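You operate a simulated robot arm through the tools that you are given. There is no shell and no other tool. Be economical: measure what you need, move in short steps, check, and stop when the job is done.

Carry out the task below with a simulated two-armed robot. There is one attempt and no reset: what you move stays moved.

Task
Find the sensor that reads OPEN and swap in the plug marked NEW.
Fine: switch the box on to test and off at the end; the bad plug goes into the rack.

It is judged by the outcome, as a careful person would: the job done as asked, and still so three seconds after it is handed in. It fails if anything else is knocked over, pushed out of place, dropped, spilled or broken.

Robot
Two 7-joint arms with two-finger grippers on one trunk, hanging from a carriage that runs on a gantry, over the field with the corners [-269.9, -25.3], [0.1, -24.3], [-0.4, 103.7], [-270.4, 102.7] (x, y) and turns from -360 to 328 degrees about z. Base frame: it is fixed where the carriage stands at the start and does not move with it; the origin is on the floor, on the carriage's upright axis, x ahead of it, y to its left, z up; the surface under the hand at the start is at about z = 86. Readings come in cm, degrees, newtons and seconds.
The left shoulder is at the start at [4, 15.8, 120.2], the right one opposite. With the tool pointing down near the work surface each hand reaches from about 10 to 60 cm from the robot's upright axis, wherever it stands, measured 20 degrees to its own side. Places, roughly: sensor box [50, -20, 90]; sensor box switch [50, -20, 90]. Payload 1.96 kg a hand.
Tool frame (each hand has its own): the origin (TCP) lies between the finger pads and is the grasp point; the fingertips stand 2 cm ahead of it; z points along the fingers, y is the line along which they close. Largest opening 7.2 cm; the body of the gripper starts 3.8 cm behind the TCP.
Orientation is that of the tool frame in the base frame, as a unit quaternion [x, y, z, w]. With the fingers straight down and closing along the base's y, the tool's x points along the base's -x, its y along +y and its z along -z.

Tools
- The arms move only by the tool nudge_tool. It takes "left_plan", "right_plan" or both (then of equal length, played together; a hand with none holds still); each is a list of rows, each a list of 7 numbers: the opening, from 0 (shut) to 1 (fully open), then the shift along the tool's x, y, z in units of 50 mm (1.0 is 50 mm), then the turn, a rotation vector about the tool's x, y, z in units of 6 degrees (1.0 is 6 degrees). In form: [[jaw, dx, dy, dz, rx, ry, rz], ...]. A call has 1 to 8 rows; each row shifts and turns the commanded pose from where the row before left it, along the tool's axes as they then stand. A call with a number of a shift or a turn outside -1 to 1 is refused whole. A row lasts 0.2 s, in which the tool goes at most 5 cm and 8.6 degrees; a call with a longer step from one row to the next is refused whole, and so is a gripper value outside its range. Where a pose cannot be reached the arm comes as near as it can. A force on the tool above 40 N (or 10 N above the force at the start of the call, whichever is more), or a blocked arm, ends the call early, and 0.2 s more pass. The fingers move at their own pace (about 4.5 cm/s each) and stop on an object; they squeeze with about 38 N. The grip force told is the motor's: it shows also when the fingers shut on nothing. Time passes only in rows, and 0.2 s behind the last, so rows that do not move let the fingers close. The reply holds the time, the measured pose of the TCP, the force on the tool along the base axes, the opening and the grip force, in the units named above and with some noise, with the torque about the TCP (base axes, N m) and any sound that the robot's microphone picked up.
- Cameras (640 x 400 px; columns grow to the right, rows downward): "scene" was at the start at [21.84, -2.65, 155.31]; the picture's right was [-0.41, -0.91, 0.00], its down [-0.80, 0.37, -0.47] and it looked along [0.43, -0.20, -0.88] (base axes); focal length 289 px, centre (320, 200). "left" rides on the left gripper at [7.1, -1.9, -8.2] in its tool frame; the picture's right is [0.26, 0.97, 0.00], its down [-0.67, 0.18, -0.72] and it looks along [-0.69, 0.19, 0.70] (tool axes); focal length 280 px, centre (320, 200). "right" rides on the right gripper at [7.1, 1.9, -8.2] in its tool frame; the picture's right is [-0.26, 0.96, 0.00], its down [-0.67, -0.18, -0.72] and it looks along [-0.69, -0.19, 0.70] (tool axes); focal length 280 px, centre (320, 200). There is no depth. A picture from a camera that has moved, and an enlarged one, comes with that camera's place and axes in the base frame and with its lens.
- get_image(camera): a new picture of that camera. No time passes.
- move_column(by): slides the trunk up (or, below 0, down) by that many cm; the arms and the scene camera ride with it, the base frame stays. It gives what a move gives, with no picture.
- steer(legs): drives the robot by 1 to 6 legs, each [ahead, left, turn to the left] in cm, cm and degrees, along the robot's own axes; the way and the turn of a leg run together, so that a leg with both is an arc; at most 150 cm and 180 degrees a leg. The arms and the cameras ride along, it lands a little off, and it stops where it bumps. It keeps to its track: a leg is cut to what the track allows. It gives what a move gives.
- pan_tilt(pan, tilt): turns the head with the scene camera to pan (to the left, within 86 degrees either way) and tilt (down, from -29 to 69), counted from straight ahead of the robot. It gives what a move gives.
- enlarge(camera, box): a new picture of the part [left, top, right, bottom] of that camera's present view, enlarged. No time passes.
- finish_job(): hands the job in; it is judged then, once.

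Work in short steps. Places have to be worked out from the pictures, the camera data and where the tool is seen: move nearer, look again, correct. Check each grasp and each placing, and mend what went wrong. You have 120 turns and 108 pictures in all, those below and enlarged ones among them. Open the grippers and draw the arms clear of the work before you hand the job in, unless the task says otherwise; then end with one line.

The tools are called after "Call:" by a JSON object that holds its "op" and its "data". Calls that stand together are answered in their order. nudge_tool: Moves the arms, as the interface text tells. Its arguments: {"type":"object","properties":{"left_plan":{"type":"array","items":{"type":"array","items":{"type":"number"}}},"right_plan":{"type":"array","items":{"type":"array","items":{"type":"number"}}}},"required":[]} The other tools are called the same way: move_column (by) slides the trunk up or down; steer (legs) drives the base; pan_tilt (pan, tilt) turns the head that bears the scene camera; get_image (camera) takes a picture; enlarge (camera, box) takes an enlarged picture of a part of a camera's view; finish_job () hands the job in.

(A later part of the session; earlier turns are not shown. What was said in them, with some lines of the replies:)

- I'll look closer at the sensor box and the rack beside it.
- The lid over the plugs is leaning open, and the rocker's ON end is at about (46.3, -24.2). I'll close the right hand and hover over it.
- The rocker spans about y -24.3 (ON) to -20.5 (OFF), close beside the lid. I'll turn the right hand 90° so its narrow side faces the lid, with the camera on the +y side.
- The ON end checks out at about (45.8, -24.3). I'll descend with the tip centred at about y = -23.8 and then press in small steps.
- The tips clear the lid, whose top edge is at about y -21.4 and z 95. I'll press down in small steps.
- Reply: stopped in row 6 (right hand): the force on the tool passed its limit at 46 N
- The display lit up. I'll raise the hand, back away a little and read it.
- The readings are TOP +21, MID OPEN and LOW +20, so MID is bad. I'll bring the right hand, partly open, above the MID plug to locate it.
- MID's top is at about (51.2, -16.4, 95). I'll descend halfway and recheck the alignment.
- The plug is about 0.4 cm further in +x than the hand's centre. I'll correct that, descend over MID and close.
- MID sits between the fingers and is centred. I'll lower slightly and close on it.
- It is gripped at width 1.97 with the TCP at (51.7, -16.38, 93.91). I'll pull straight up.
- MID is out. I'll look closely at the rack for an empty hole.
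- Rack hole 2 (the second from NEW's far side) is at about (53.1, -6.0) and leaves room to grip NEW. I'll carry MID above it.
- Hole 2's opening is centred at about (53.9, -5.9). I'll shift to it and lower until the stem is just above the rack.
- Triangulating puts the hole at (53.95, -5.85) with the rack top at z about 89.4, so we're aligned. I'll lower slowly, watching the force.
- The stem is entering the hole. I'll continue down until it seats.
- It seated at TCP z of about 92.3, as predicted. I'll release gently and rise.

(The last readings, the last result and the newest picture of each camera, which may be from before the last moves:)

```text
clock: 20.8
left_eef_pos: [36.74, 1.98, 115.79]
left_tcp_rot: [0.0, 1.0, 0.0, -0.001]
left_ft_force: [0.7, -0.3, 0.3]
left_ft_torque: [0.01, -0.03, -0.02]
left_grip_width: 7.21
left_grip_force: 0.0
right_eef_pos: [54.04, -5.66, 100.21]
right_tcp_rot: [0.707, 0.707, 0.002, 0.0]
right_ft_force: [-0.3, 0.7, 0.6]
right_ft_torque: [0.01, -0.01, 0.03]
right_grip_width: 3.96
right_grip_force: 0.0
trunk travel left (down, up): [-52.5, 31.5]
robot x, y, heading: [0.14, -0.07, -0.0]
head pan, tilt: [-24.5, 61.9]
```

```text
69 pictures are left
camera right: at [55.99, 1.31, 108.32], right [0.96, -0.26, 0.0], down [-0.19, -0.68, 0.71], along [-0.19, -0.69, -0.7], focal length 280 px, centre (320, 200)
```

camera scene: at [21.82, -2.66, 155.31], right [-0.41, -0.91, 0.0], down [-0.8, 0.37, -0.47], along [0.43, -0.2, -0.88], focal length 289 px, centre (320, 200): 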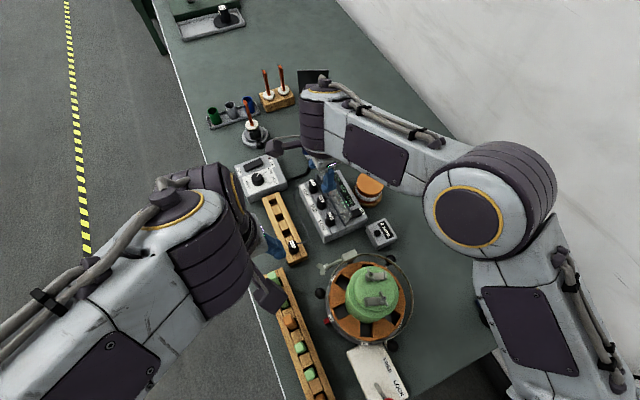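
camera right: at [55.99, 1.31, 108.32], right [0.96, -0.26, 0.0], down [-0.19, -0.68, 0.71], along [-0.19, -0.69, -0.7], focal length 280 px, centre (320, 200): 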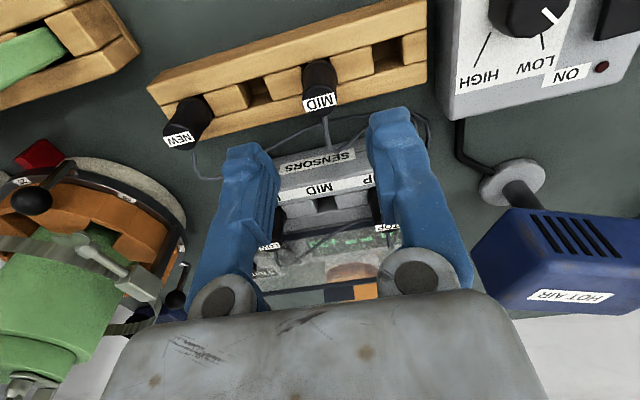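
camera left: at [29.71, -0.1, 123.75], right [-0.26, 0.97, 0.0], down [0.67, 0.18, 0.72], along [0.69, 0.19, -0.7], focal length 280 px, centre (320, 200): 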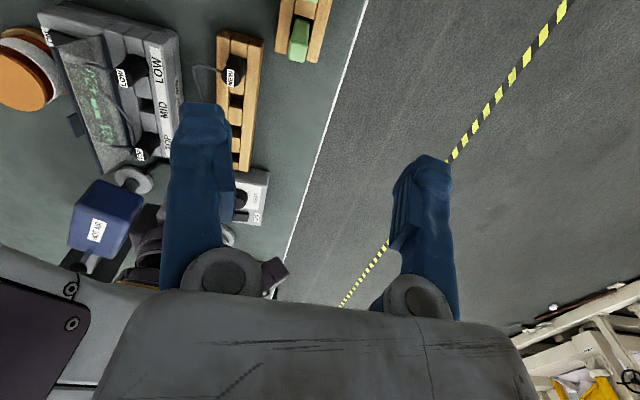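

MID is standing in the rack. I'll move the left hand aside for clearance and then bring the right hand over NEW at about (45.1, -5.9).

Call:
{"op": "nudge_tool", "data": {"left_plan": [[1, 0.3, 0.8, -0.3, 0, 0, 0], [1, 0.3, 0.8, -0.3, 0, 0, 0], [1, 0, 0, 0, 0, 0, 0], [1, 0, 0, 0, 0, 0, 0], [1, 0, 0, 0, 0, 0, 0], [1, 0, 0, 0, 0, 0, 0]], "right_plan": [[0.55, 0, 0, 0, 0, 0, 0], [0.55, 0, 0, 0, 0, 0, 0], [0.55, -0.02, -0.6, 0, 0, 0, 0], [0.55, -0.02, -0.6, 0, 0, 0, 0], [0.55, 0, -0.58, 0, 0, 0, 0], [0.55, 0, 0, 0, 0, 0, 0]]}}

Call:
{"op": "get_image", "data": {"camera": "right"}}

Call:
{"op": "get_image", "data": {"camera": "scene"}}

```text
clock: 22.2
left_eef_pos: [33.74, 9.85, 118.54]
left_tcp_rot: [0.001, 1.0, 0.0, -0.001]
left_ft_force: [0.1, 0.5, 0.2]
left_ft_torque: [-0.03, -0.01, 0.02]
left_grip_width: 7.18
left_grip_force: 0.0
right_eef_pos: [44.9, -6.12, 100.23]
right_tcp_rot: [0.708, 0.707, 0.001, 0.0]
right_ft_force: [1.0, -0.2, -0.1]
right_ft_torque: [-0.01, 0.0, 0.04]
right_grip_width: 3.95
right_grip_force: 0.0
trunk travel left (down, up): [-52.5, 31.5]
robot x, y, heading: [-0.4, 0.04, -0.3]
head pan, tilt: [-24.5, 61.9]
```

```text
68 pictures are left
camera right: at [46.99, 1.03, 108.33], right [0.96, -0.26, 0.0], down [-0.19, -0.68, 0.71], along [-0.19, -0.69, -0.7], focal length 280 px, centre (320, 200)
```

right: 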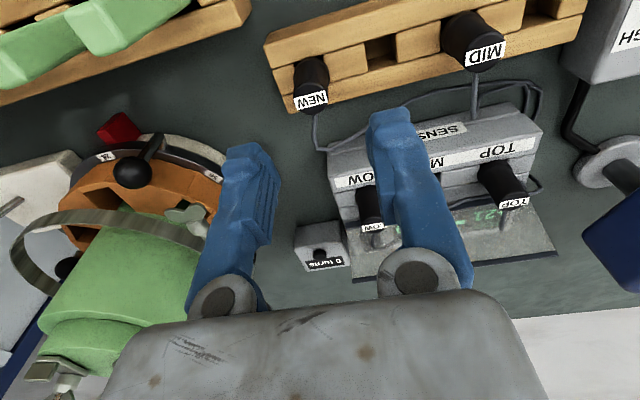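

```text
67 pictures are left
camera scene: at [21.82, -2.65, 155.32], right [-0.41, -0.91, 0.0], down [-0.8, 0.37, -0.47], along [0.43, -0.2, -0.88], focal length 289 px, centre (320, 200)
```

scene: 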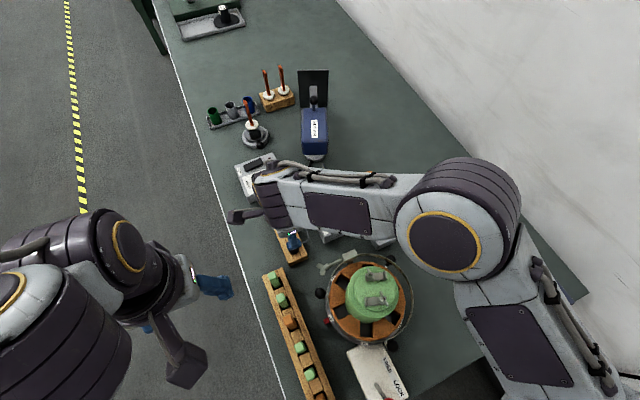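

NEW is about 0.4 cm in -x from the hand's centre. I'll correct and descend partway.

Call:
{"op": "nudge_tool", "data": {"right_plan": [[0.6, 0.04, -0.08, 0, 0, 0, 0], [0.6, 0, 0, 0.4, 0, 0, 0], [0.6, 0, 0, 0.4, 0, 0, 0], [0.6, 0, 0, 0, 0, 0, 0]]}}

Call:
{"op": "get_image", "data": {"camera": "right"}}

```text
clock: 23.2
left_eef_pos: [33.7, 9.8, 118.52]
left_tcp_rot: [0.0, 1.0, 0.0, 0.0]
left_ft_force: [-0.3, -0.4, 0.6]
left_ft_torque: [-0.05, -0.01, 0.02]
left_grip_width: 7.2
left_grip_force: 0.1
right_eef_pos: [44.51, -5.75, 96.11]
right_tcp_rot: [0.707, 0.707, 0.003, 0.001]
right_ft_force: [-0.1, -1.2, 0.6]
right_ft_torque: [0.0, -0.02, 0.0]
right_grip_width: 4.35
right_grip_force: 0.1
trunk travel left (down, up): [-52.5, 31.5]
robot x, y, heading: [0.07, 0.27, -0.1]
head pan, tilt: [-24.5, 61.9]
```

```text
66 pictures are left
camera right: at [46.57, 1.31, 104.21], right [0.96, -0.26, 0.0], down [-0.19, -0.68, 0.71], along [-0.19, -0.69, -0.7], focal length 280 px, centre (320, 200)
```

right: 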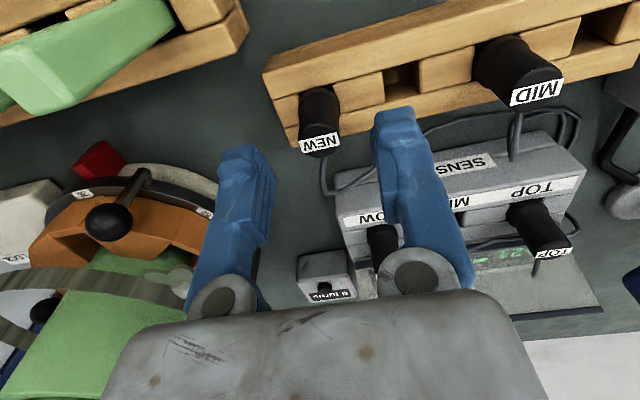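

NEW is centred. I'll lower to z of about 92.4, the same relative grasp as MID.

Call:
{"op": "nudge_tool", "data": {"right_plan": [[0.6, -0.02, 0, 0.25, 0, 0, 0], [0.6, 0, 0, 0.25, 0, 0, 0], [0.6, 0, 0, 0.24, 0, 0, 0], [0.6, 0, 0, 0, 0, 0, 0]]}}

Call:
{"op": "get_image", "data": {"camera": "right"}}

```text
clock: 24.2
left_eef_pos: [33.74, 9.86, 118.55]
left_tcp_rot: [0.0, 1.0, 0.0, 0.0]
left_ft_force: [-0.3, -0.9, -1.2]
left_ft_torque: [0.02, -0.03, -0.02]
left_grip_width: 7.21
left_grip_force: 0.0
right_eef_pos: [44.47, -6.03, 92.43]
right_tcp_rot: [0.707, 0.707, 0.002, 0.0]
right_ft_force: [-0.3, -0.3, 0.0]
right_ft_torque: [0.01, -0.04, 0.0]
right_grip_width: 4.32
right_grip_force: 0.0
trunk travel left (down, up): [-52.5, 31.5]
robot x, y, heading: [0.18, -0.07, -0.1]
head pan, tilt: [-24.5, 61.9]
```

```text
65 pictures are left
camera right: at [46.48, 1.05, 100.52], right [0.96, -0.26, 0.0], down [-0.19, -0.68, 0.71], along [-0.19, -0.69, -0.7], focal length 280 px, centre (320, 200)
```

right: 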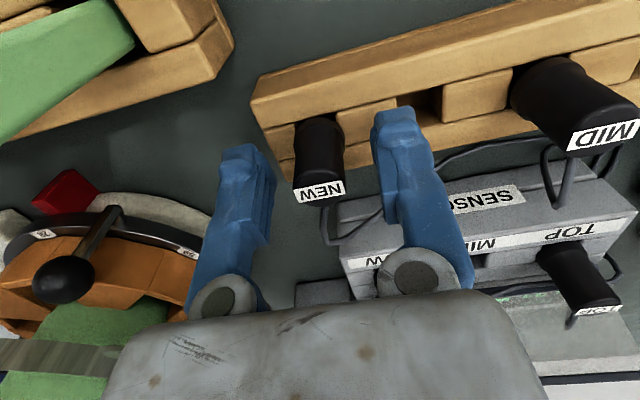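

NEW sits slightly to +y compared with how I held MID. I'll shift +0.3 in y and close.

Call:
{"op": "nudge_tool", "data": {"right_plan": [[0.6, 0.06, -0.01, 0, 0, 0, 0], [0.4, 0, 0, 0, 0, 0, 0], [0.2, 0, 0, 0, 0, 0, 0], [0, 0, 0, 0, 0, 0, 0], [0, 0, 0, 0, 0, 0, 0]]}}

Call:
{"op": "get_image", "data": {"camera": "right"}}

```text
clock: 25.4
left_eef_pos: [33.7, 9.9, 118.62]
left_tcp_rot: [0.0, 1.0, 0.0, 0.0]
left_ft_force: [0.4, -0.4, -0.7]
left_ft_torque: [-0.01, -0.01, 0.01]
left_grip_width: 7.18
left_grip_force: 0.1
right_eef_pos: [44.4, -5.73, 92.41]
right_tcp_rot: [0.707, 0.707, 0.003, 0.0]
right_ft_force: [-0.1, -0.9, 0.6]
right_ft_torque: [-0.01, -0.02, 0.0]
right_grip_width: 1.93
right_grip_force: 37.8
trunk travel left (down, up): [-52.5, 31.5]
robot x, y, heading: [0.15, -0.09, -0.2]
head pan, tilt: [-24.5, 61.9]
```

```text
64 pictures are left
camera right: at [46.42, 1.36, 100.5], right [0.96, -0.26, 0.0], down [-0.19, -0.68, 0.71], along [-0.19, -0.69, -0.7], focal length 280 px, centre (320, 200)
```

right: 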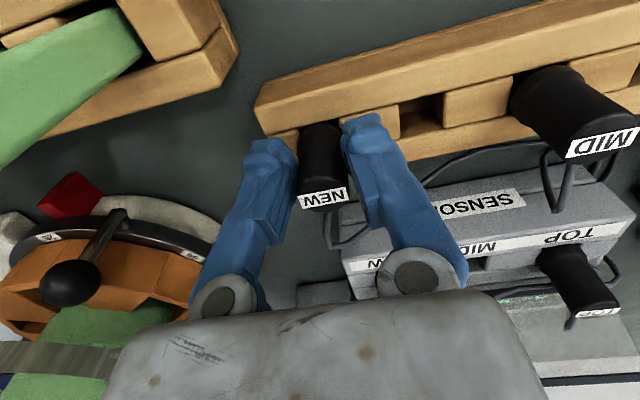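

The grip matches MID's. I'll lift out straight up.

Call:
{"op": "nudge_tool", "data": {"right_plan": [[0, 0, 0, -0.1, 0, 0, 0], [0, 0, 0, -0.3, 0, 0, 0], [0, 0, 0, -0.5, 0, 0, 0], [0, 0, 0, -0.6, 0, 0, 0], [0, 0, 0, -0.3, 0, 0, 0], [0, 0, 0, 0, 0, 0, 0]]}}

Call:
{"op": "get_image", "data": {"camera": "right"}}

```text
clock: 26.8
left_eef_pos: [33.7, 9.91, 118.57]
left_tcp_rot: [0.0, 1.0, 0.0, 0.0]
left_ft_force: [0.0, 0.6, -0.1]
left_ft_torque: [0.02, -0.05, 0.01]
left_grip_width: 7.21
left_grip_force: 0.1
right_eef_pos: [44.42, -5.69, 101.47]
right_tcp_rot: [0.708, 0.706, 0.001, 0.001]
right_ft_force: [0.1, -0.1, -0.3]
right_ft_torque: [-0.02, 0.0, 0.0]
right_grip_width: 1.9
right_grip_force: 37.6
trunk travel left (down, up): [-52.5, 31.5]
robot x, y, heading: [0.26, 0.16, 0.1]
head pan, tilt: [-24.5, 61.9]
```

```text
63 pictures are left
camera right: at [46.46, 1.39, 109.63], right [0.96, -0.26, 0.0], down [-0.19, -0.68, 0.71], along [-0.19, -0.69, -0.7], focal length 280 px, centre (320, 200)
```

right: 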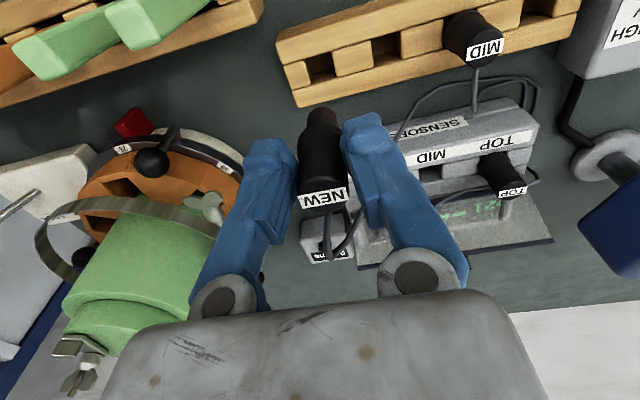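

NEW is free. I'll carry it above the MID socket at (51.65, -16.4).

Call:
{"op": "nudge_tool", "data": {"right_plan": [[0, 0, 0.48, 0, 0, 0, 0], [0, 0, 0.48, 0, 0, 0, 0], [0, -0.4, 0.48, 0, 0, 0, 0], [0, -0.6, 0, 0, 0, 0, 0], [0, -0.6, 0, 0, 0, 0, 0], [0, -0.54, 0, 0.3, 0, 0, 0], [0, 0, 0, 0, 0, 0, 0]]}}

Call:
{"op": "get_image", "data": {"camera": "right"}}

```text
clock: 28.4
left_eef_pos: [33.67, 9.93, 118.51]
left_tcp_rot: [0.001, 1.0, 0.0, 0.0]
left_ft_force: [-0.3, -0.1, 0.8]
left_ft_torque: [0.03, 0.0, 0.03]
left_grip_width: 7.2
left_grip_force: 0.0
right_eef_pos: [51.72, -16.21, 99.89]
right_tcp_rot: [0.707, 0.707, 0.002, 0.001]
right_ft_force: [-0.6, 0.6, -1.0]
right_ft_torque: [0.01, 0.01, 0.03]
right_grip_width: 1.88
right_grip_force: 37.7
trunk travel left (down, up): [-52.5, 31.5]
robot x, y, heading: [0.09, 0.04, -0.0]
head pan, tilt: [-24.5, 61.9]
```

```text
62 pictures are left
camera right: at [53.68, -9.3, 107.94], right [0.96, -0.26, 0.0], down [-0.19, -0.68, 0.71], along [-0.19, -0.69, -0.7], focal length 280 px, centre (320, 200)
```

right: 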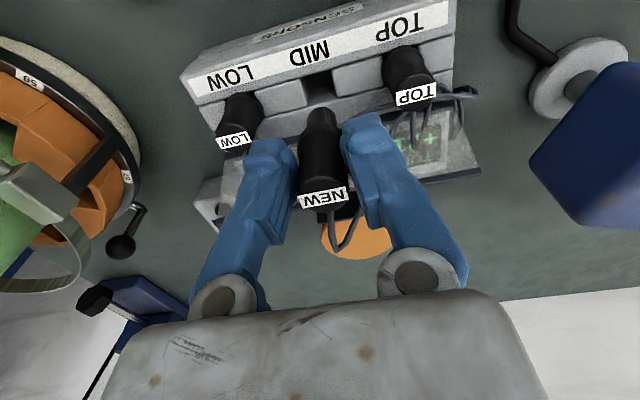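

This matches the extraction picture. I'll nudge -0.15 in y and descend in small steps.

Call:
{"op": "nudge_tool", "data": {"right_plan": [[0, -0.03, -0.01, 0.2, 0, 0, 0], [0, 0, 0, 0.2, 0, 0, 0], [0, 0, 0, 0.2, 0, 0, 0], [0, 0, 0, 0.1, 0, 0, 0], [0, 0, 0, 0, 0, 0, 0]]}}

Call:
{"op": "get_image", "data": {"camera": "right"}}

```text
clock: 29.6
left_eef_pos: [33.65, 9.98, 118.76]
left_tcp_rot: [0.0, 1.0, 0.0, 0.0]
left_ft_force: [0.6, 0.0, 0.3]
left_ft_torque: [0.0, -0.01, 0.02]
left_grip_width: 7.2
left_grip_force: 0.0
right_eef_pos: [51.67, -16.37, 96.51]
right_tcp_rot: [0.707, 0.707, 0.001, -0.001]
right_ft_force: [0.4, 6.1, 5.2]
right_ft_torque: [0.23, -0.04, 0.02]
right_grip_width: 1.89
right_grip_force: 37.7
trunk travel left (down, up): [-52.5, 31.5]
robot x, y, heading: [0.18, -0.24, -0.2]
head pan, tilt: [-24.5, 61.9]
```

```text
61 pictures are left
camera right: at [53.61, -9.35, 104.56], right [0.97, -0.26, 0.0], down [-0.19, -0.68, 0.71], along [-0.18, -0.69, -0.7], focal length 280 px, centre (320, 200)
```

right: 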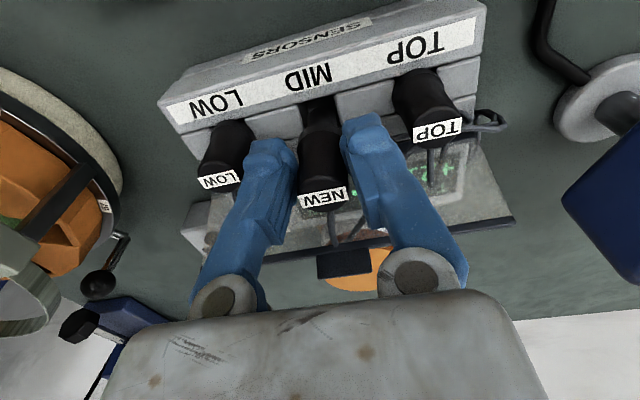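

Light contact (+6 N in y) shows the stem touching the -y edge, so I'll shift +0.25 in y and continue down.

Call:
{"op": "nudge_tool", "data": {"right_plan": [[0, 0, 0, -0.06, 0, 0, 0], [0, 0.05, 0, 0, 0, 0, 0], [0, 0, 0, 0.06, 0, 0, 0], [0, 0, 0, 0.06, 0, 0, 0], [0, 0, 0, 0.06, 0, 0, 0], [0, 0, 0, 0, 0, 0, 0]]}}

```text
clock: 31.0
left_eef_pos: [33.78, 9.85, 118.54]
left_tcp_rot: [0.001, 1.0, 0.001, 0.0]
left_ft_force: [1.2, 0.9, -0.2]
left_ft_torque: [-0.02, -0.03, -0.02]
left_grip_width: 7.22
left_grip_force: 0.1
right_eef_pos: [51.69, -16.32, 95.82]
right_tcp_rot: [0.708, 0.707, 0.002, 0.001]
right_ft_force: [0.3, 0.7, -0.4]
right_ft_torque: [0.0, -0.01, -0.02]
right_grip_width: 1.91
right_grip_force: 38.4
trunk travel left (down, up): [-52.5, 31.5]
robot x, y, heading: [-0.2, -0.15, -0.3]
head pan, tilt: [-24.5, 61.9]
```

It is in freely now. I'll push on to about 93.9.

Call:
{"op": "nudge_tool", "data": {"right_plan": [[0, 0, 0, 0.1, 0, 0, 0], [0, 0, 0, 0.1, 0, 0, 0], [0, 0, 0, 0.1, 0, 0, 0], [0, 0, 0, 0.06, 0, 0, 0], [0, 0, 0, 0.04, 0, 0, 0], [0, 0, 0, 0, 0, 0, 0]]}}

Call:
{"op": "get_image", "data": {"camera": "right"}}

```text
clock: 32.4
left_eef_pos: [33.86, 9.89, 118.61]
left_tcp_rot: [0.0, 1.0, 0.001, 0.0]
left_ft_force: [-0.7, 0.2, -0.3]
left_ft_torque: [0.0, 0.01, -0.01]
left_grip_width: 7.19
left_grip_force: 0.1
right_eef_pos: [51.68, -16.28, 94.07]
right_tcp_rot: [0.707, 0.707, 0.002, 0.001]
right_ft_force: [-11.4, -0.1, 33.7]
right_ft_torque: [-0.11, 0.17, -0.07]
right_grip_width: 1.9
right_grip_force: 38.1
trunk travel left (down, up): [-52.5, 31.5]
robot x, y, heading: [-0.2, -0.09, 0.0]
head pan, tilt: [-24.5, 61.9]
```

```text
60 pictures are left
camera right: at [53.71, -9.27, 102.11], right [0.96, -0.26, 0.0], down [-0.19, -0.68, 0.71], along [-0.18, -0.69, -0.7], focal length 280 px, centre (320, 200)
```

right: 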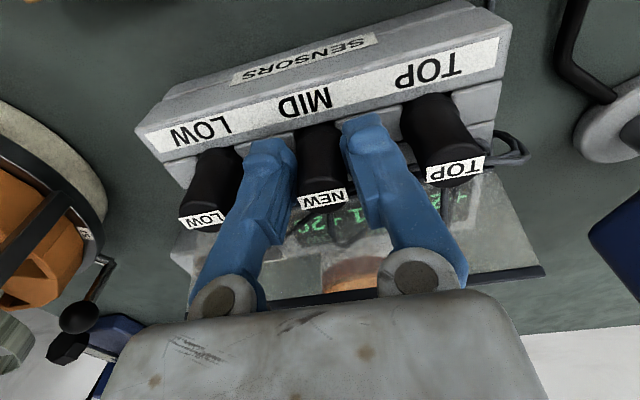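

NEW is seated at 94.07 with firm contact. I'll release and rise to read the display.

Call:
{"op": "nudge_tool", "data": {"right_plan": [[0, 0, 0, -0.02, 0, 0, 0], [0.3, 0, 0, 0, 0, 0, 0], [0.55, 0, 0, 0, 0, 0, 0], [0.55, 0, 0, 0, 0, 0, 0], [0.55, 0, 0, -0.5, 0, 0, 0], [0.55, 0, 0, -0.9, 0, 0, 0], [0.55, 0, 0, -0.8, 0, 0, 0], [0.55, 0, 0, 0, 0, 0, 0]]}}

Call:
{"op": "get_image", "data": {"camera": "right"}}

Call:
{"op": "enlarge", "data": {"camera": "right", "box": [200, 0, 480, 160]}}

```text
clock: 34.2
left_eef_pos: [33.75, 9.96, 118.52]
left_tcp_rot: [0.0, 1.0, 0.0, 0.0]
left_ft_force: [0.0, -0.3, 0.5]
left_ft_torque: [0.01, -0.01, -0.01]
left_grip_width: 7.18
left_grip_force: 0.1
right_eef_pos: [51.75, -16.38, 105.02]
right_tcp_rot: [0.707, 0.707, 0.002, 0.0]
right_ft_force: [-0.5, 1.1, -0.6]
right_ft_torque: [-0.01, 0.02, -0.01]
right_grip_width: 3.95
right_grip_force: 0.0
trunk travel left (down, up): [-52.5, 31.5]
robot x, y, heading: [-0.24, 0.11, -0.1]
head pan, tilt: [-24.5, 61.9]
```

```text
59 pictures are left
camera right: at [53.76, -9.35, 113.06], right [0.96, -0.26, 0.0], down [-0.19, -0.68, 0.71], along [-0.19, -0.69, -0.7], focal length 280 px, centre (320, 200)
```

right: 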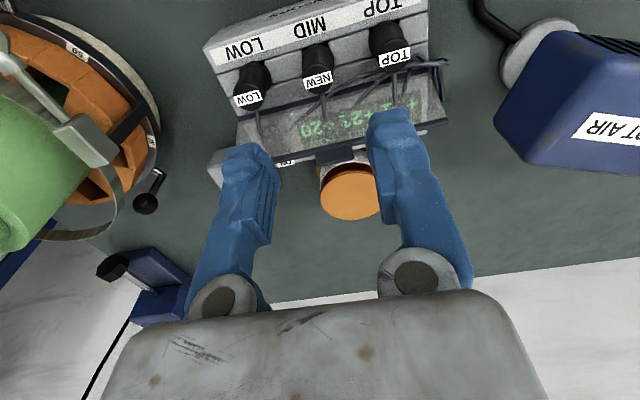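

```text
2.29 times, centred on (340, 80) of right
camera zoom: at [53.76, -9.35, 113.06], right [0.96, -0.26, 0.0], down [-0.19, -0.68, 0.71], along [-0.19, -0.69, -0.7], focal length 641 px, centre (274, 474)
```

zoom: 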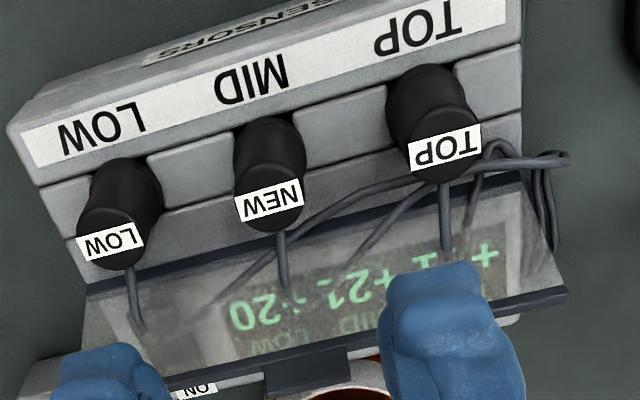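

All three channels now show numbers. Next I'll back the hand over to the -y side and inspect the rocker for switching off.

Call:
{"op": "nudge_tool", "data": {"right_plan": [[0, 0, 0, -0.4, 0, 0, 0], [0, -0.9, -0.25, 0, 0, 0, 0], [0, -0.9, -0.25, 0, 0, 0, 0], [0, -0.6, -0.25, 0, 0, 0, 0], [0, -0.6, -0.25, 0, 0, 0, 0], [0, 0, 0, 0, 0, 0, 0]]}}

Call:
{"op": "enlarge", "data": {"camera": "scene", "box": [305, 160, 385, 235]}}

Call:
{"op": "enlarge", "data": {"camera": "scene", "box": [335, 200, 371, 226]}}

Call:
{"op": "enlarge", "data": {"camera": "scene", "box": [250, 180, 330, 260]}}

```text
clock: 35.6
left_eef_pos: [33.78, 9.77, 118.59]
left_tcp_rot: [0.0, 1.0, 0.0, 0.0]
left_ft_force: [0.1, 0.0, -0.5]
left_ft_torque: [0.03, 0.01, 0.02]
left_grip_width: 7.2
left_grip_force: 0.1
right_eef_pos: [46.74, -31.26, 106.86]
right_tcp_rot: [0.706, 0.708, 0.003, 0.001]
right_ft_force: [0.5, 0.5, 0.2]
right_ft_torque: [0.01, 0.01, 0.03]
right_grip_width: 0.0
right_grip_force: 29.7
trunk travel left (down, up): [-52.5, 31.5]
robot x, y, heading: [-0.67, -0.02, 0.1]
head pan, tilt: [-24.5, 61.9]
```

```text
5.33 times, centred on (345, 198) of scene
camera zoom: at [21.82, -2.65, 155.31], right [-0.41, -0.91, 0.0], down [-0.8, 0.37, -0.47], along [0.43, -0.2, -0.88], focal length 1544 px, centre (187, 213)
```

zoom: 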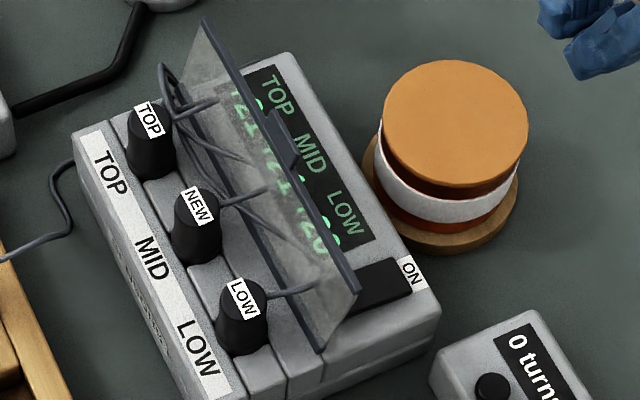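

```text
15.38 times, centred on (353, 213) of scene
camera zoom: at [21.82, -2.65, 155.31], right [-0.41, -0.91, 0.0], down [-0.8, 0.37, -0.47], along [0.43, -0.2, -0.88], focal length 4452 px, centre (-188, 0)
```

zoom: 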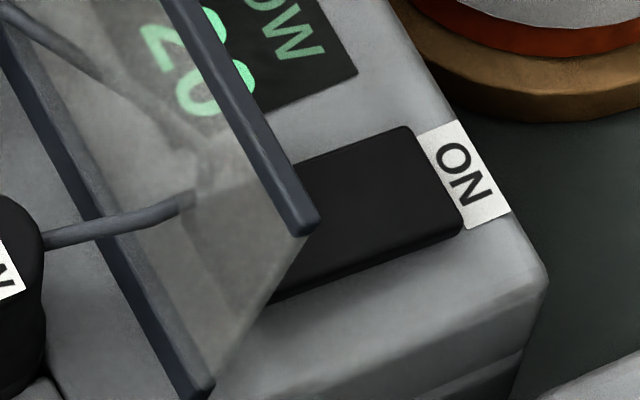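

```text
5.00 times, centred on (290, 220) of scene
camera zoom: at [21.82, -2.65, 155.31], right [-0.41, -0.91, 0.0], down [-0.8, 0.37, -0.47], along [0.43, -0.2, -0.88], focal length 1447 px, centre (470, 100)
```

zoom: 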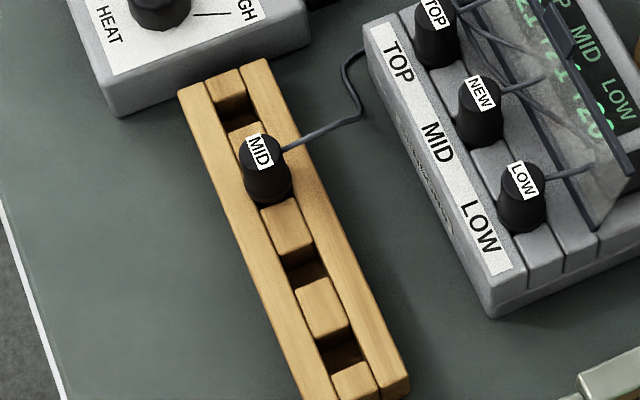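

The rack is fine. The rocker's OFF end sits partly under the leaning lid, so I'll turn the hand back 90°, which looks along x at the lid's edge profile and lets me press with a single finger.

Call:
{"op": "nudge_tool", "data": {"right_plan": [[0.3, 0, 0, -0.2, 0, 0, -1], [0.6, 0, 0, 0, 0, 0, -1], [1, 0, 0, 0, 0, 0, -1], [1, 0, 0, 0, 0, 0, -1], [1, 0, 0, 0, 0, 0, -1], [1, 0, 0, 0, 0, 0, -1], [1, 0, 0, 0, 0, 0, -1], [1, 0, 0, 0, 0, 0, -1]]}}

Call:
{"op": "nudge_tool", "data": {"right_plan": [[1, 0, 0, 0, 0, 0, -1], [1, 0, 0, 0, 0, 0, -1], [1, 0, 0, 0, 0, 0, -1], [1, 0, 0, 0, 0, 0, -1], [1, 0, 0, 0, 0, 0, -1], [1, 0, 0, 0, 0, 0, -1], [1, 0, 0, 0, 0, 0, -1], [1, 0, 0, 0, 0, 0, 0]]}}

Call:
{"op": "nudge_tool", "data": {"right_plan": [[1, 0.5, 0.5, 0, 0, 0, 0], [1, 0.5, 0.7, 0, 0, 0, 0], [1, 0.5, 0.7, 0, 0, 0, 0], [1, 0, 0, 0, 0, 0, 0]]}}

Call:
{"op": "get_image", "data": {"camera": "right"}}

```text
clock: 37.4
left_eef_pos: [33.73, 9.95, 118.53]
left_tcp_rot: [0.0, 1.0, 0.001, 0.0]
left_ft_force: [0.3, -0.3, 0.0]
left_ft_torque: [0.02, 0.02, 0.0]
left_grip_width: 7.22
left_grip_force: 0.0
right_eef_pos: [46.64, -31.38, 107.95]
right_tcp_rot: [0.358, 0.934, 0.001, 0.001]
right_ft_force: [0.5, -0.8, 0.1]
right_ft_torque: [0.02, -0.02, -0.01]
right_grip_width: 7.21
right_grip_force: 0.1
trunk travel left (down, up): [-52.5, 31.5]
robot x, y, heading: [0.21, 0.02, 0.1]
head pan, tilt: [-24.5, 61.9]
```

```text
clock: 39.2
left_eef_pos: [33.66, 9.76, 118.58]
left_tcp_rot: [0.0, 1.0, 0.0, -0.001]
left_ft_force: [0.3, -0.2, 0.1]
left_ft_torque: [-0.01, 0.0, 0.0]
left_grip_width: 7.18
left_grip_force: 0.0
right_eef_pos: [46.61, -31.29, 107.95]
right_tcp_rot: [-0.001, 1.0, 0.001, 0.002]
right_ft_force: [0.3, -0.4, -0.3]
right_ft_torque: [-0.03, 0.0, -0.01]
right_grip_width: 7.19
right_grip_force: 0.0
trunk travel left (down, up): [-52.5, 31.5]
robot x, y, heading: [-0.44, 0.07, 0.1]
head pan, tilt: [-24.5, 61.9]
```

```text
clock: 40.2
left_eef_pos: [33.76, 9.89, 118.49]
left_tcp_rot: [0.0, 1.0, 0.0, -0.001]
left_ft_force: [-0.1, -0.5, 0.8]
left_ft_torque: [0.02, 0.02, -0.02]
left_grip_width: 7.2
left_grip_force: 0.0
right_eef_pos: [38.9, -21.86, 107.94]
right_tcp_rot: [0.0, 1.0, 0.0, 0.002]
right_ft_force: [0.2, 0.7, -0.2]
right_ft_torque: [0.0, -0.02, 0.01]
right_grip_width: 7.2
right_grip_force: 0.0
trunk travel left (down, up): [-52.5, 31.5]
robot x, y, heading: [0.2, 0.41, -0.1]
head pan, tilt: [-24.5, 61.9]
```

```text
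54 pictures are left
camera right: at [31.94, -19.87, 116.03], right [0.26, 0.96, 0.0], down [0.67, -0.18, 0.72], along [0.69, -0.19, -0.7], focal length 280 px, centre (320, 200)
```

right: 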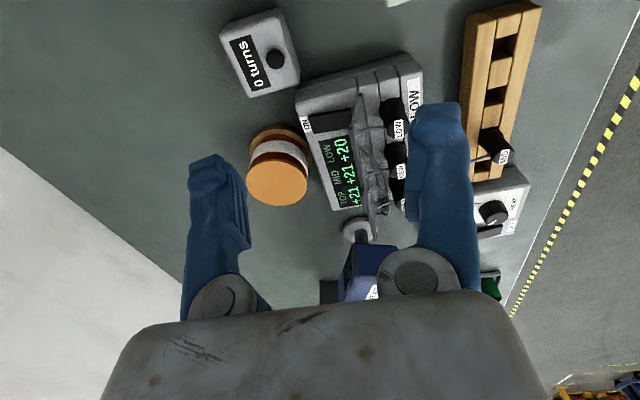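

Display is clear: +20, +21, +21. I'll enlarge the box for the lid profile and rocker.

Call:
{"op": "enlarge", "data": {"camera": "right", "box": [290, 50, 430, 140]}}

Call:
{"op": "enlarge", "data": {"camera": "right", "box": [295, 80, 375, 140]}}

```text
4.44 times, centred on (360, 95) of right
camera zoom: at [31.94, -19.87, 116.03], right [0.26, 0.96, 0.0], down [0.67, -0.18, 0.72], along [0.69, -0.19, -0.7], focal length 1246 px, centre (142, 667)
```

zoom: 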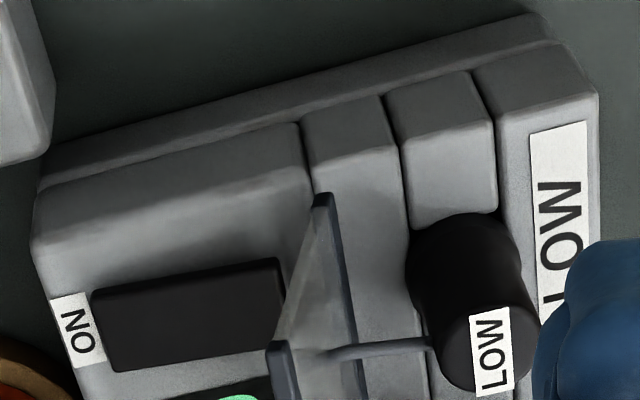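

```text
6.67 times, centred on (335, 110) of right
camera zoom: at [31.94, -19.87, 116.03], right [0.26, 0.96, 0.0], down [0.67, -0.18, 0.72], along [0.69, -0.19, -0.7], focal length 1869 px, centre (220, 800)
```

zoom: 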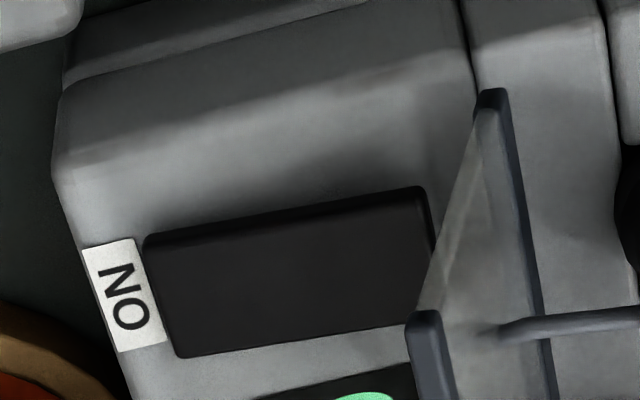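

Rocker spans y -24.6 to -20.55, pivot near -22.55, and the lid's -y face runs from (-19.6, z 91) to about (-21, z 96). I'll straddle the lid with the open hand, tilted 12° to match its lean, and press OFF with the -y finger, sliding in along the finger axis.

Call:
{"op": "nudge_tool", "data": {"right_plan": [[1, 0, 0, 0, -1, 0, 0], [1, 0, 0, 0, -1, 0, 0], [1, -0.47, 0.077, 0.5, 0, 0, 0], [1, -0.47, 0.077, 0.5, 0, 0, 0], [1, -0.47, 0.077, 0.5, 0, 0, 0], [1, 0, 0, 0, 0, 0, 0]]}}

Call:
{"op": "get_image", "data": {"camera": "right"}}

Call:
{"op": "enlarge", "data": {"camera": "scene", "box": [290, 150, 400, 240]}}

```text
clock: 41.6
left_eef_pos: [33.62, 9.86, 118.45]
left_tcp_rot: [0.0, 1.0, 0.0, 0.001]
left_ft_force: [0.3, 0.6, 0.1]
left_ft_torque: [0.0, -0.02, 0.02]
left_grip_width: 7.2
left_grip_force: 0.1
right_eef_pos: [46.19, -19.09, 100.87]
right_tcp_rot: [-0.001, 0.994, 0.106, 0.002]
right_ft_force: [0.7, 0.8, 1.4]
right_ft_torque: [-0.02, -0.02, -0.03]
right_grip_width: 7.21
right_grip_force: 0.1
trunk travel left (down, up): [-52.5, 31.5]
robot x, y, heading: [0.25, 0.22, -0.1]
head pan, tilt: [-24.5, 61.9]
```

```text
51 pictures are left
camera right: at [39.27, -18.85, 109.17], right [0.26, 0.94, 0.2], down [0.67, -0.33, 0.66], along [0.69, -0.04, -0.72], focal length 280 px, centre (320, 200)
```

right: 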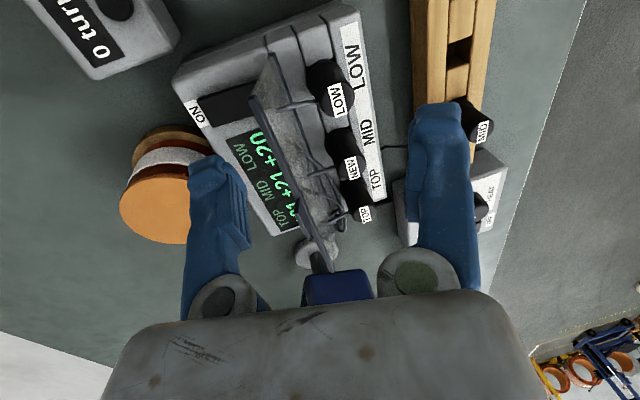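

```text
4.44 times, centred on (345, 195) of scene
camera zoom: at [21.82, -2.66, 155.31], right [-0.41, -0.91, 0.0], down [-0.8, 0.37, -0.47], along [0.43, -0.2, -0.88], focal length 1286 px, centre (209, 222)
```

zoom: 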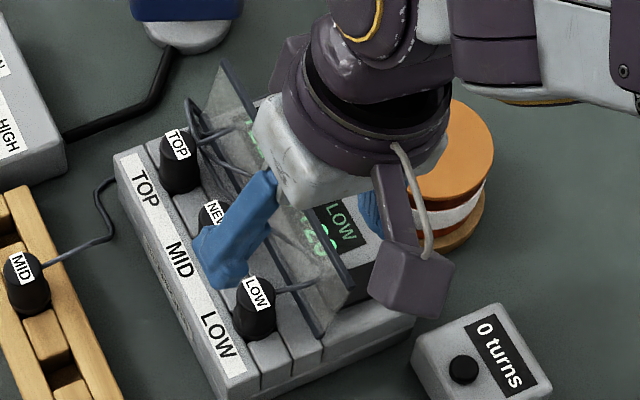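

Call:
{"op": "enlarge", "data": {"camera": "right", "box": [170, 40, 330, 140]}}

```text
4.00 times, centred on (250, 90) of right
camera zoom: at [39.27, -18.85, 109.17], right [0.26, 0.94, 0.2], down [0.67, -0.33, 0.66], along [0.69, -0.04, -0.72], focal length 1122 px, centre (600, 640)
```

zoom: 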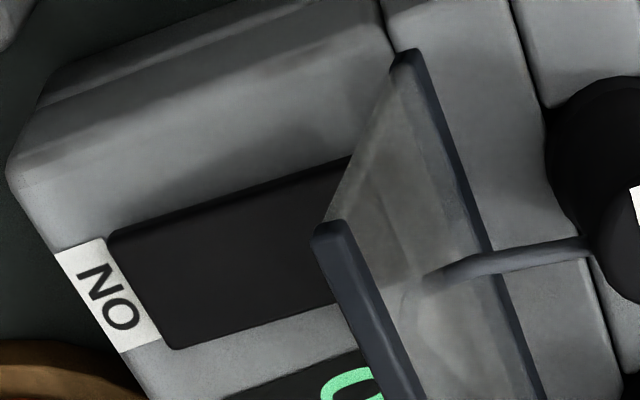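

Triangulated lid top is (-20.9, z 96.7), parallel to my tilt with about 1 cm clearance. I'll slide in along the finger axis most of the way.

Call:
{"op": "nudge_tool", "data": {"right_plan": [[1, 0.05, 0.075, 0, 0, 0, 0], [1, 0, 0, 0.3, 0, 0, 0], [1, 0, 0, 0.3, 0, 0, 0], [1, 0, 0, 0.3, 0, 0, 0], [1, 0, 0, 0.15, 0, 0, 0], [1, 0, 0, 0, 0, 0, 0]]}}

Call:
{"op": "get_image", "data": {"camera": "right"}}

Call:
{"op": "enlarge", "data": {"camera": "scene", "box": [290, 150, 400, 240]}}

```text
clock: 43.0
left_eef_pos: [33.67, 9.98, 118.6]
left_tcp_rot: [0.0, 1.0, 0.0, -0.001]
left_ft_force: [-0.2, -0.8, 0.8]
left_ft_torque: [-0.04, 0.0, -0.01]
left_grip_width: 7.23
left_grip_force: 0.0
right_eef_pos: [46.03, -17.74, 95.81]
right_tcp_rot: [-0.001, 0.994, 0.105, 0.003]
right_ft_force: [-0.3, 0.1, 0.4]
right_ft_torque: [0.02, 0.0, -0.01]
right_grip_width: 7.22
right_grip_force: 0.1
trunk travel left (down, up): [-52.5, 31.5]
robot x, y, heading: [0.03, -0.04, 0.3]
head pan, tilt: [-24.5, 61.9]
```

```text
48 pictures are left
camera right: at [38.93, -17.52, 104.08], right [0.26, 0.94, 0.2], down [0.67, -0.33, 0.66], along [0.69, -0.04, -0.72], focal length 280 px, centre (320, 200)
```

right: 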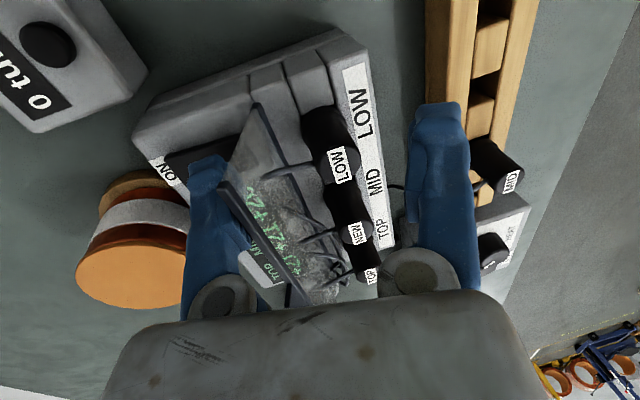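

```text
4.44 times, centred on (345, 195) of scene
camera zoom: at [21.82, -2.65, 155.31], right [-0.41, -0.91, 0.0], down [-0.8, 0.37, -0.47], along [0.43, -0.2, -0.88], focal length 1286 px, centre (209, 222)
```

zoom: 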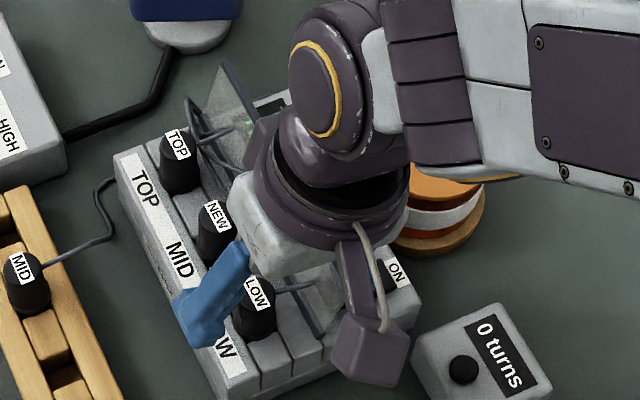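

Call:
{"op": "enlarge", "data": {"camera": "right", "box": [150, 80, 390, 310]}}

```text
1.74 times, centred on (270, 195) of right
camera zoom: at [38.93, -17.52, 104.08], right [0.26, 0.94, 0.2], down [0.67, -0.33, 0.66], along [0.69, -0.04, -0.72], focal length 488 px, centre (407, 209)
```

zoom: 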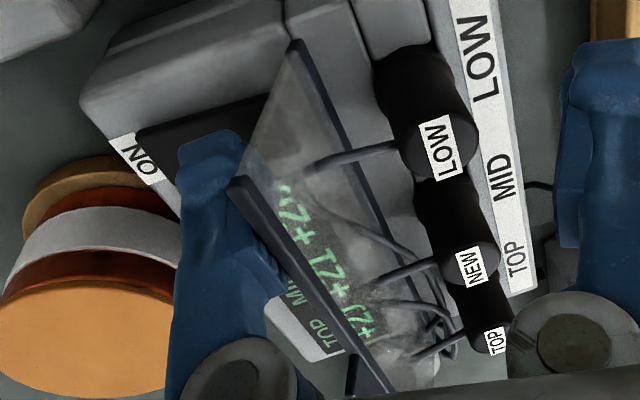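

No contact yet, with the tip at about (46, -21.3, z 93). I'll press along the finger axis in small steps.

Call:
{"op": "nudge_tool", "data": {"right_plan": [[1, 0, 0, 0.08, 0, 0, 0], [1, 0, 0, 0.08, 0, 0, 0], [1, 0, 0, 0.06, 0, 0, 0], [1, 0, 0, 0.06, 0, 0, 0], [1, 0, 0, 0, 0, 0, 0]]}}

Call:
{"op": "get_image", "data": {"camera": "right"}}

```text
clock: 44.2
left_eef_pos: [33.84, 9.89, 118.54]
left_tcp_rot: [0.0, 1.0, 0.0, 0.0]
left_ft_force: [0.5, -0.4, 0.9]
left_ft_torque: [0.02, -0.02, 0.01]
left_grip_width: 7.22
left_grip_force: 0.1
right_eef_pos: [46.03, -17.27, 94.46]
right_tcp_rot: [-0.001, 0.994, 0.105, 0.001]
right_ft_force: [-0.2, -0.1, -0.6]
right_ft_torque: [0.0, 0.0, -0.01]
right_grip_width: 7.23
right_grip_force: 0.1
trunk travel left (down, up): [-52.5, 31.5]
robot x, y, heading: [0.22, -0.23, 0.1]
head pan, tilt: [-24.5, 61.9]
```

```text
45 pictures are left
camera right: at [38.92, -17.17, 102.69], right [0.26, 0.94, 0.2], down [0.67, -0.33, 0.66], along [0.69, -0.04, -0.72], focal length 280 px, centre (320, 200)
```

right: 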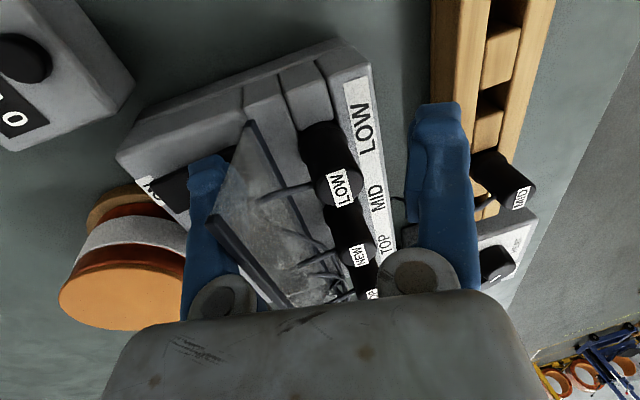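

Call:
{"op": "enlarge", "data": {"camera": "right", "box": [140, 100, 390, 310]}}

```text
1.90 times, centred on (265, 205) of right
camera zoom: at [38.92, -17.17, 102.69], right [0.26, 0.94, 0.2], down [0.67, -0.33, 0.66], along [0.69, -0.04, -0.72], focal length 534 px, centre (425, 190)
```

zoom: 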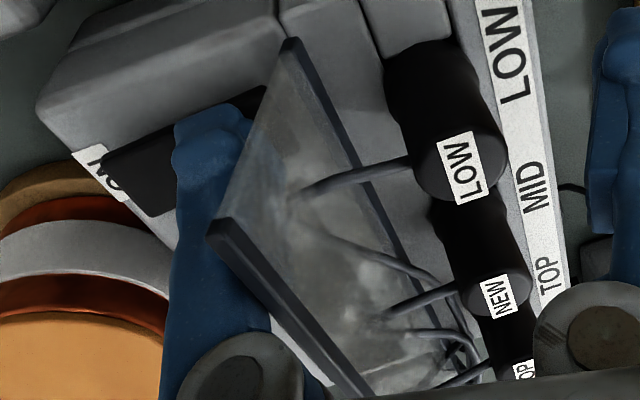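

The readings have vanished from the display, so it seems switched off. I'll retreat back along the finger axis and verify.

Call:
{"op": "nudge_tool", "data": {"right_plan": [[1, 0, 0, -0.3, 0, 0, 0], [1, 0, 0, -0.6, 0, 0, 0], [1, 0, 0, -0.8, 0, 0, 0], [1, 0, 0, -0.8, 0, 0, 0], [1, 0.6, -0.4, 0, 1, 0, 0], [1, 0.6, -0.5, 0, 1, 0, 0], [1, 0.6, -0.5, 0, 0, 0, 0], [1, 0, 0, 0, 0, 0, 0]]}}

Call:
{"op": "get_image", "data": {"camera": "right"}}

Call:
{"op": "enlarge", "data": {"camera": "scene", "box": [220, 130, 420, 270]}}

```text
clock: 46.0
left_eef_pos: [33.73, 9.9, 118.57]
left_tcp_rot: [0.0, 1.0, 0.0, -0.001]
left_ft_force: [0.2, -0.5, 0.9]
left_ft_torque: [-0.01, -0.02, 0.0]
left_grip_width: 7.2
left_grip_force: 0.2
right_eef_pos: [37.06, -26.89, 105.8]
right_tcp_rot: [0.0, 1.0, 0.001, 0.002]
right_ft_force: [-0.2, -0.6, -0.1]
right_ft_torque: [0.01, 0.05, -0.04]
right_grip_width: 7.21
right_grip_force: 0.0
trunk travel left (down, up): [-52.5, 31.5]
robot x, y, heading: [0.08, -0.21, 0.1]
head pan, tilt: [-24.5, 61.9]
```

```text
43 pictures are left
camera right: at [30.06, -24.99, 113.89], right [0.26, 0.96, 0.0], down [0.67, -0.18, 0.72], along [0.69, -0.19, -0.7], focal length 280 px, centre (320, 200)
```

right: 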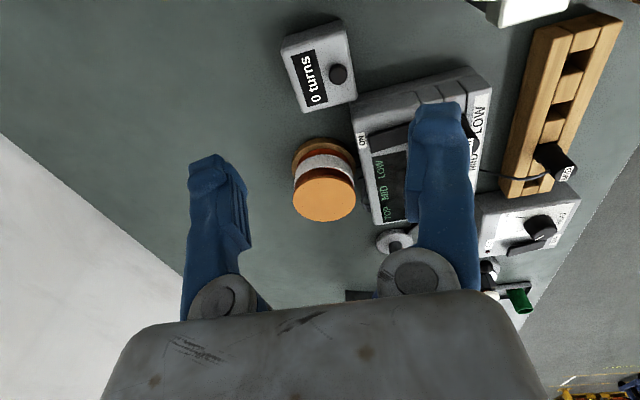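

```text
2.86 times, centred on (320, 200) of scene
camera zoom: at [21.82, -2.65, 155.31], right [-0.41, -0.91, 0.0], down [-0.8, 0.37, -0.47], along [0.43, -0.2, -0.88], focal length 827 px, centre (320, 200)
```

zoom: 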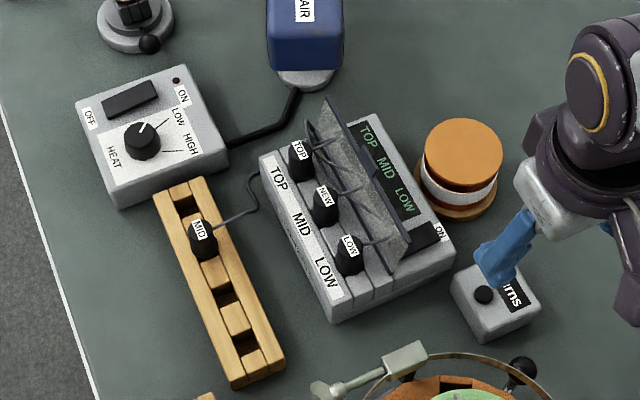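

The box is off, NEW is in the MID socket, MID is in the rack, and nothing else moved. I'll raise the right hand clear.

Call:
{"op": "nudge_tool", "data": {"right_plan": [[1, 0, -0.3, -0.8, 0, 0, 0], [1, 0, -0.3, -0.8, 0, 0, 0], [1, 0, 0, 0, 0, 0, 0]]}}

Call:
{"op": "enlarge", "data": {"camera": "scene", "box": [305, 160, 385, 235]}}

```text
clock: 46.8
left_eef_pos: [33.73, 9.94, 118.65]
left_tcp_rot: [0.0, 1.0, 0.0, 0.0]
left_ft_force: [0.3, 0.4, -0.5]
left_ft_torque: [0.02, -0.02, 0.02]
left_grip_width: 7.22
left_grip_force: 0.0
right_eef_pos: [37.03, -29.85, 113.97]
right_tcp_rot: [-0.001, 1.0, 0.001, 0.002]
right_ft_force: [0.2, -0.8, -0.5]
right_ft_torque: [0.01, -0.01, 0.02]
right_grip_width: 7.18
right_grip_force: 0.0
trunk travel left (down, up): [-52.5, 31.5]
robot x, y, heading: [-0.36, 0.08, 0.3]
head pan, tilt: [-24.5, 61.9]
```

```text
5.33 times, centred on (345, 198) of scene
camera zoom: at [21.82, -2.65, 155.31], right [-0.41, -0.91, 0.0], down [-0.8, 0.37, -0.47], along [0.43, -0.2, -0.88], focal length 1544 px, centre (187, 213)
```

zoom: 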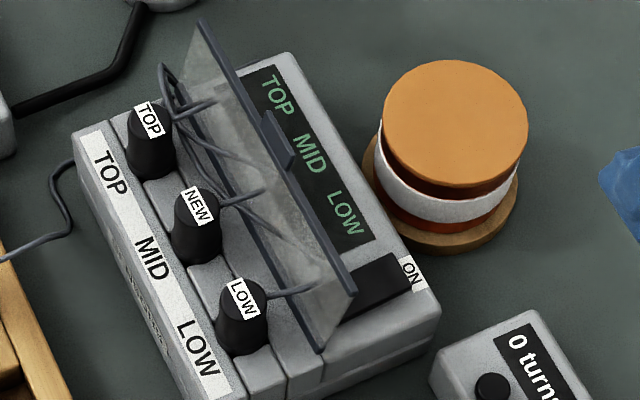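

The close-up confirms the display is off and the plugs are seated, so I'm handing the job in.

Call:
{"op": "finish_job", "data": {}}

```text
The job is handed in.
```

The MID sensor read OPEN. The NEW plug is now in its socket and MID reads normally, the old MID plug is in the rack, and the box is switched off.
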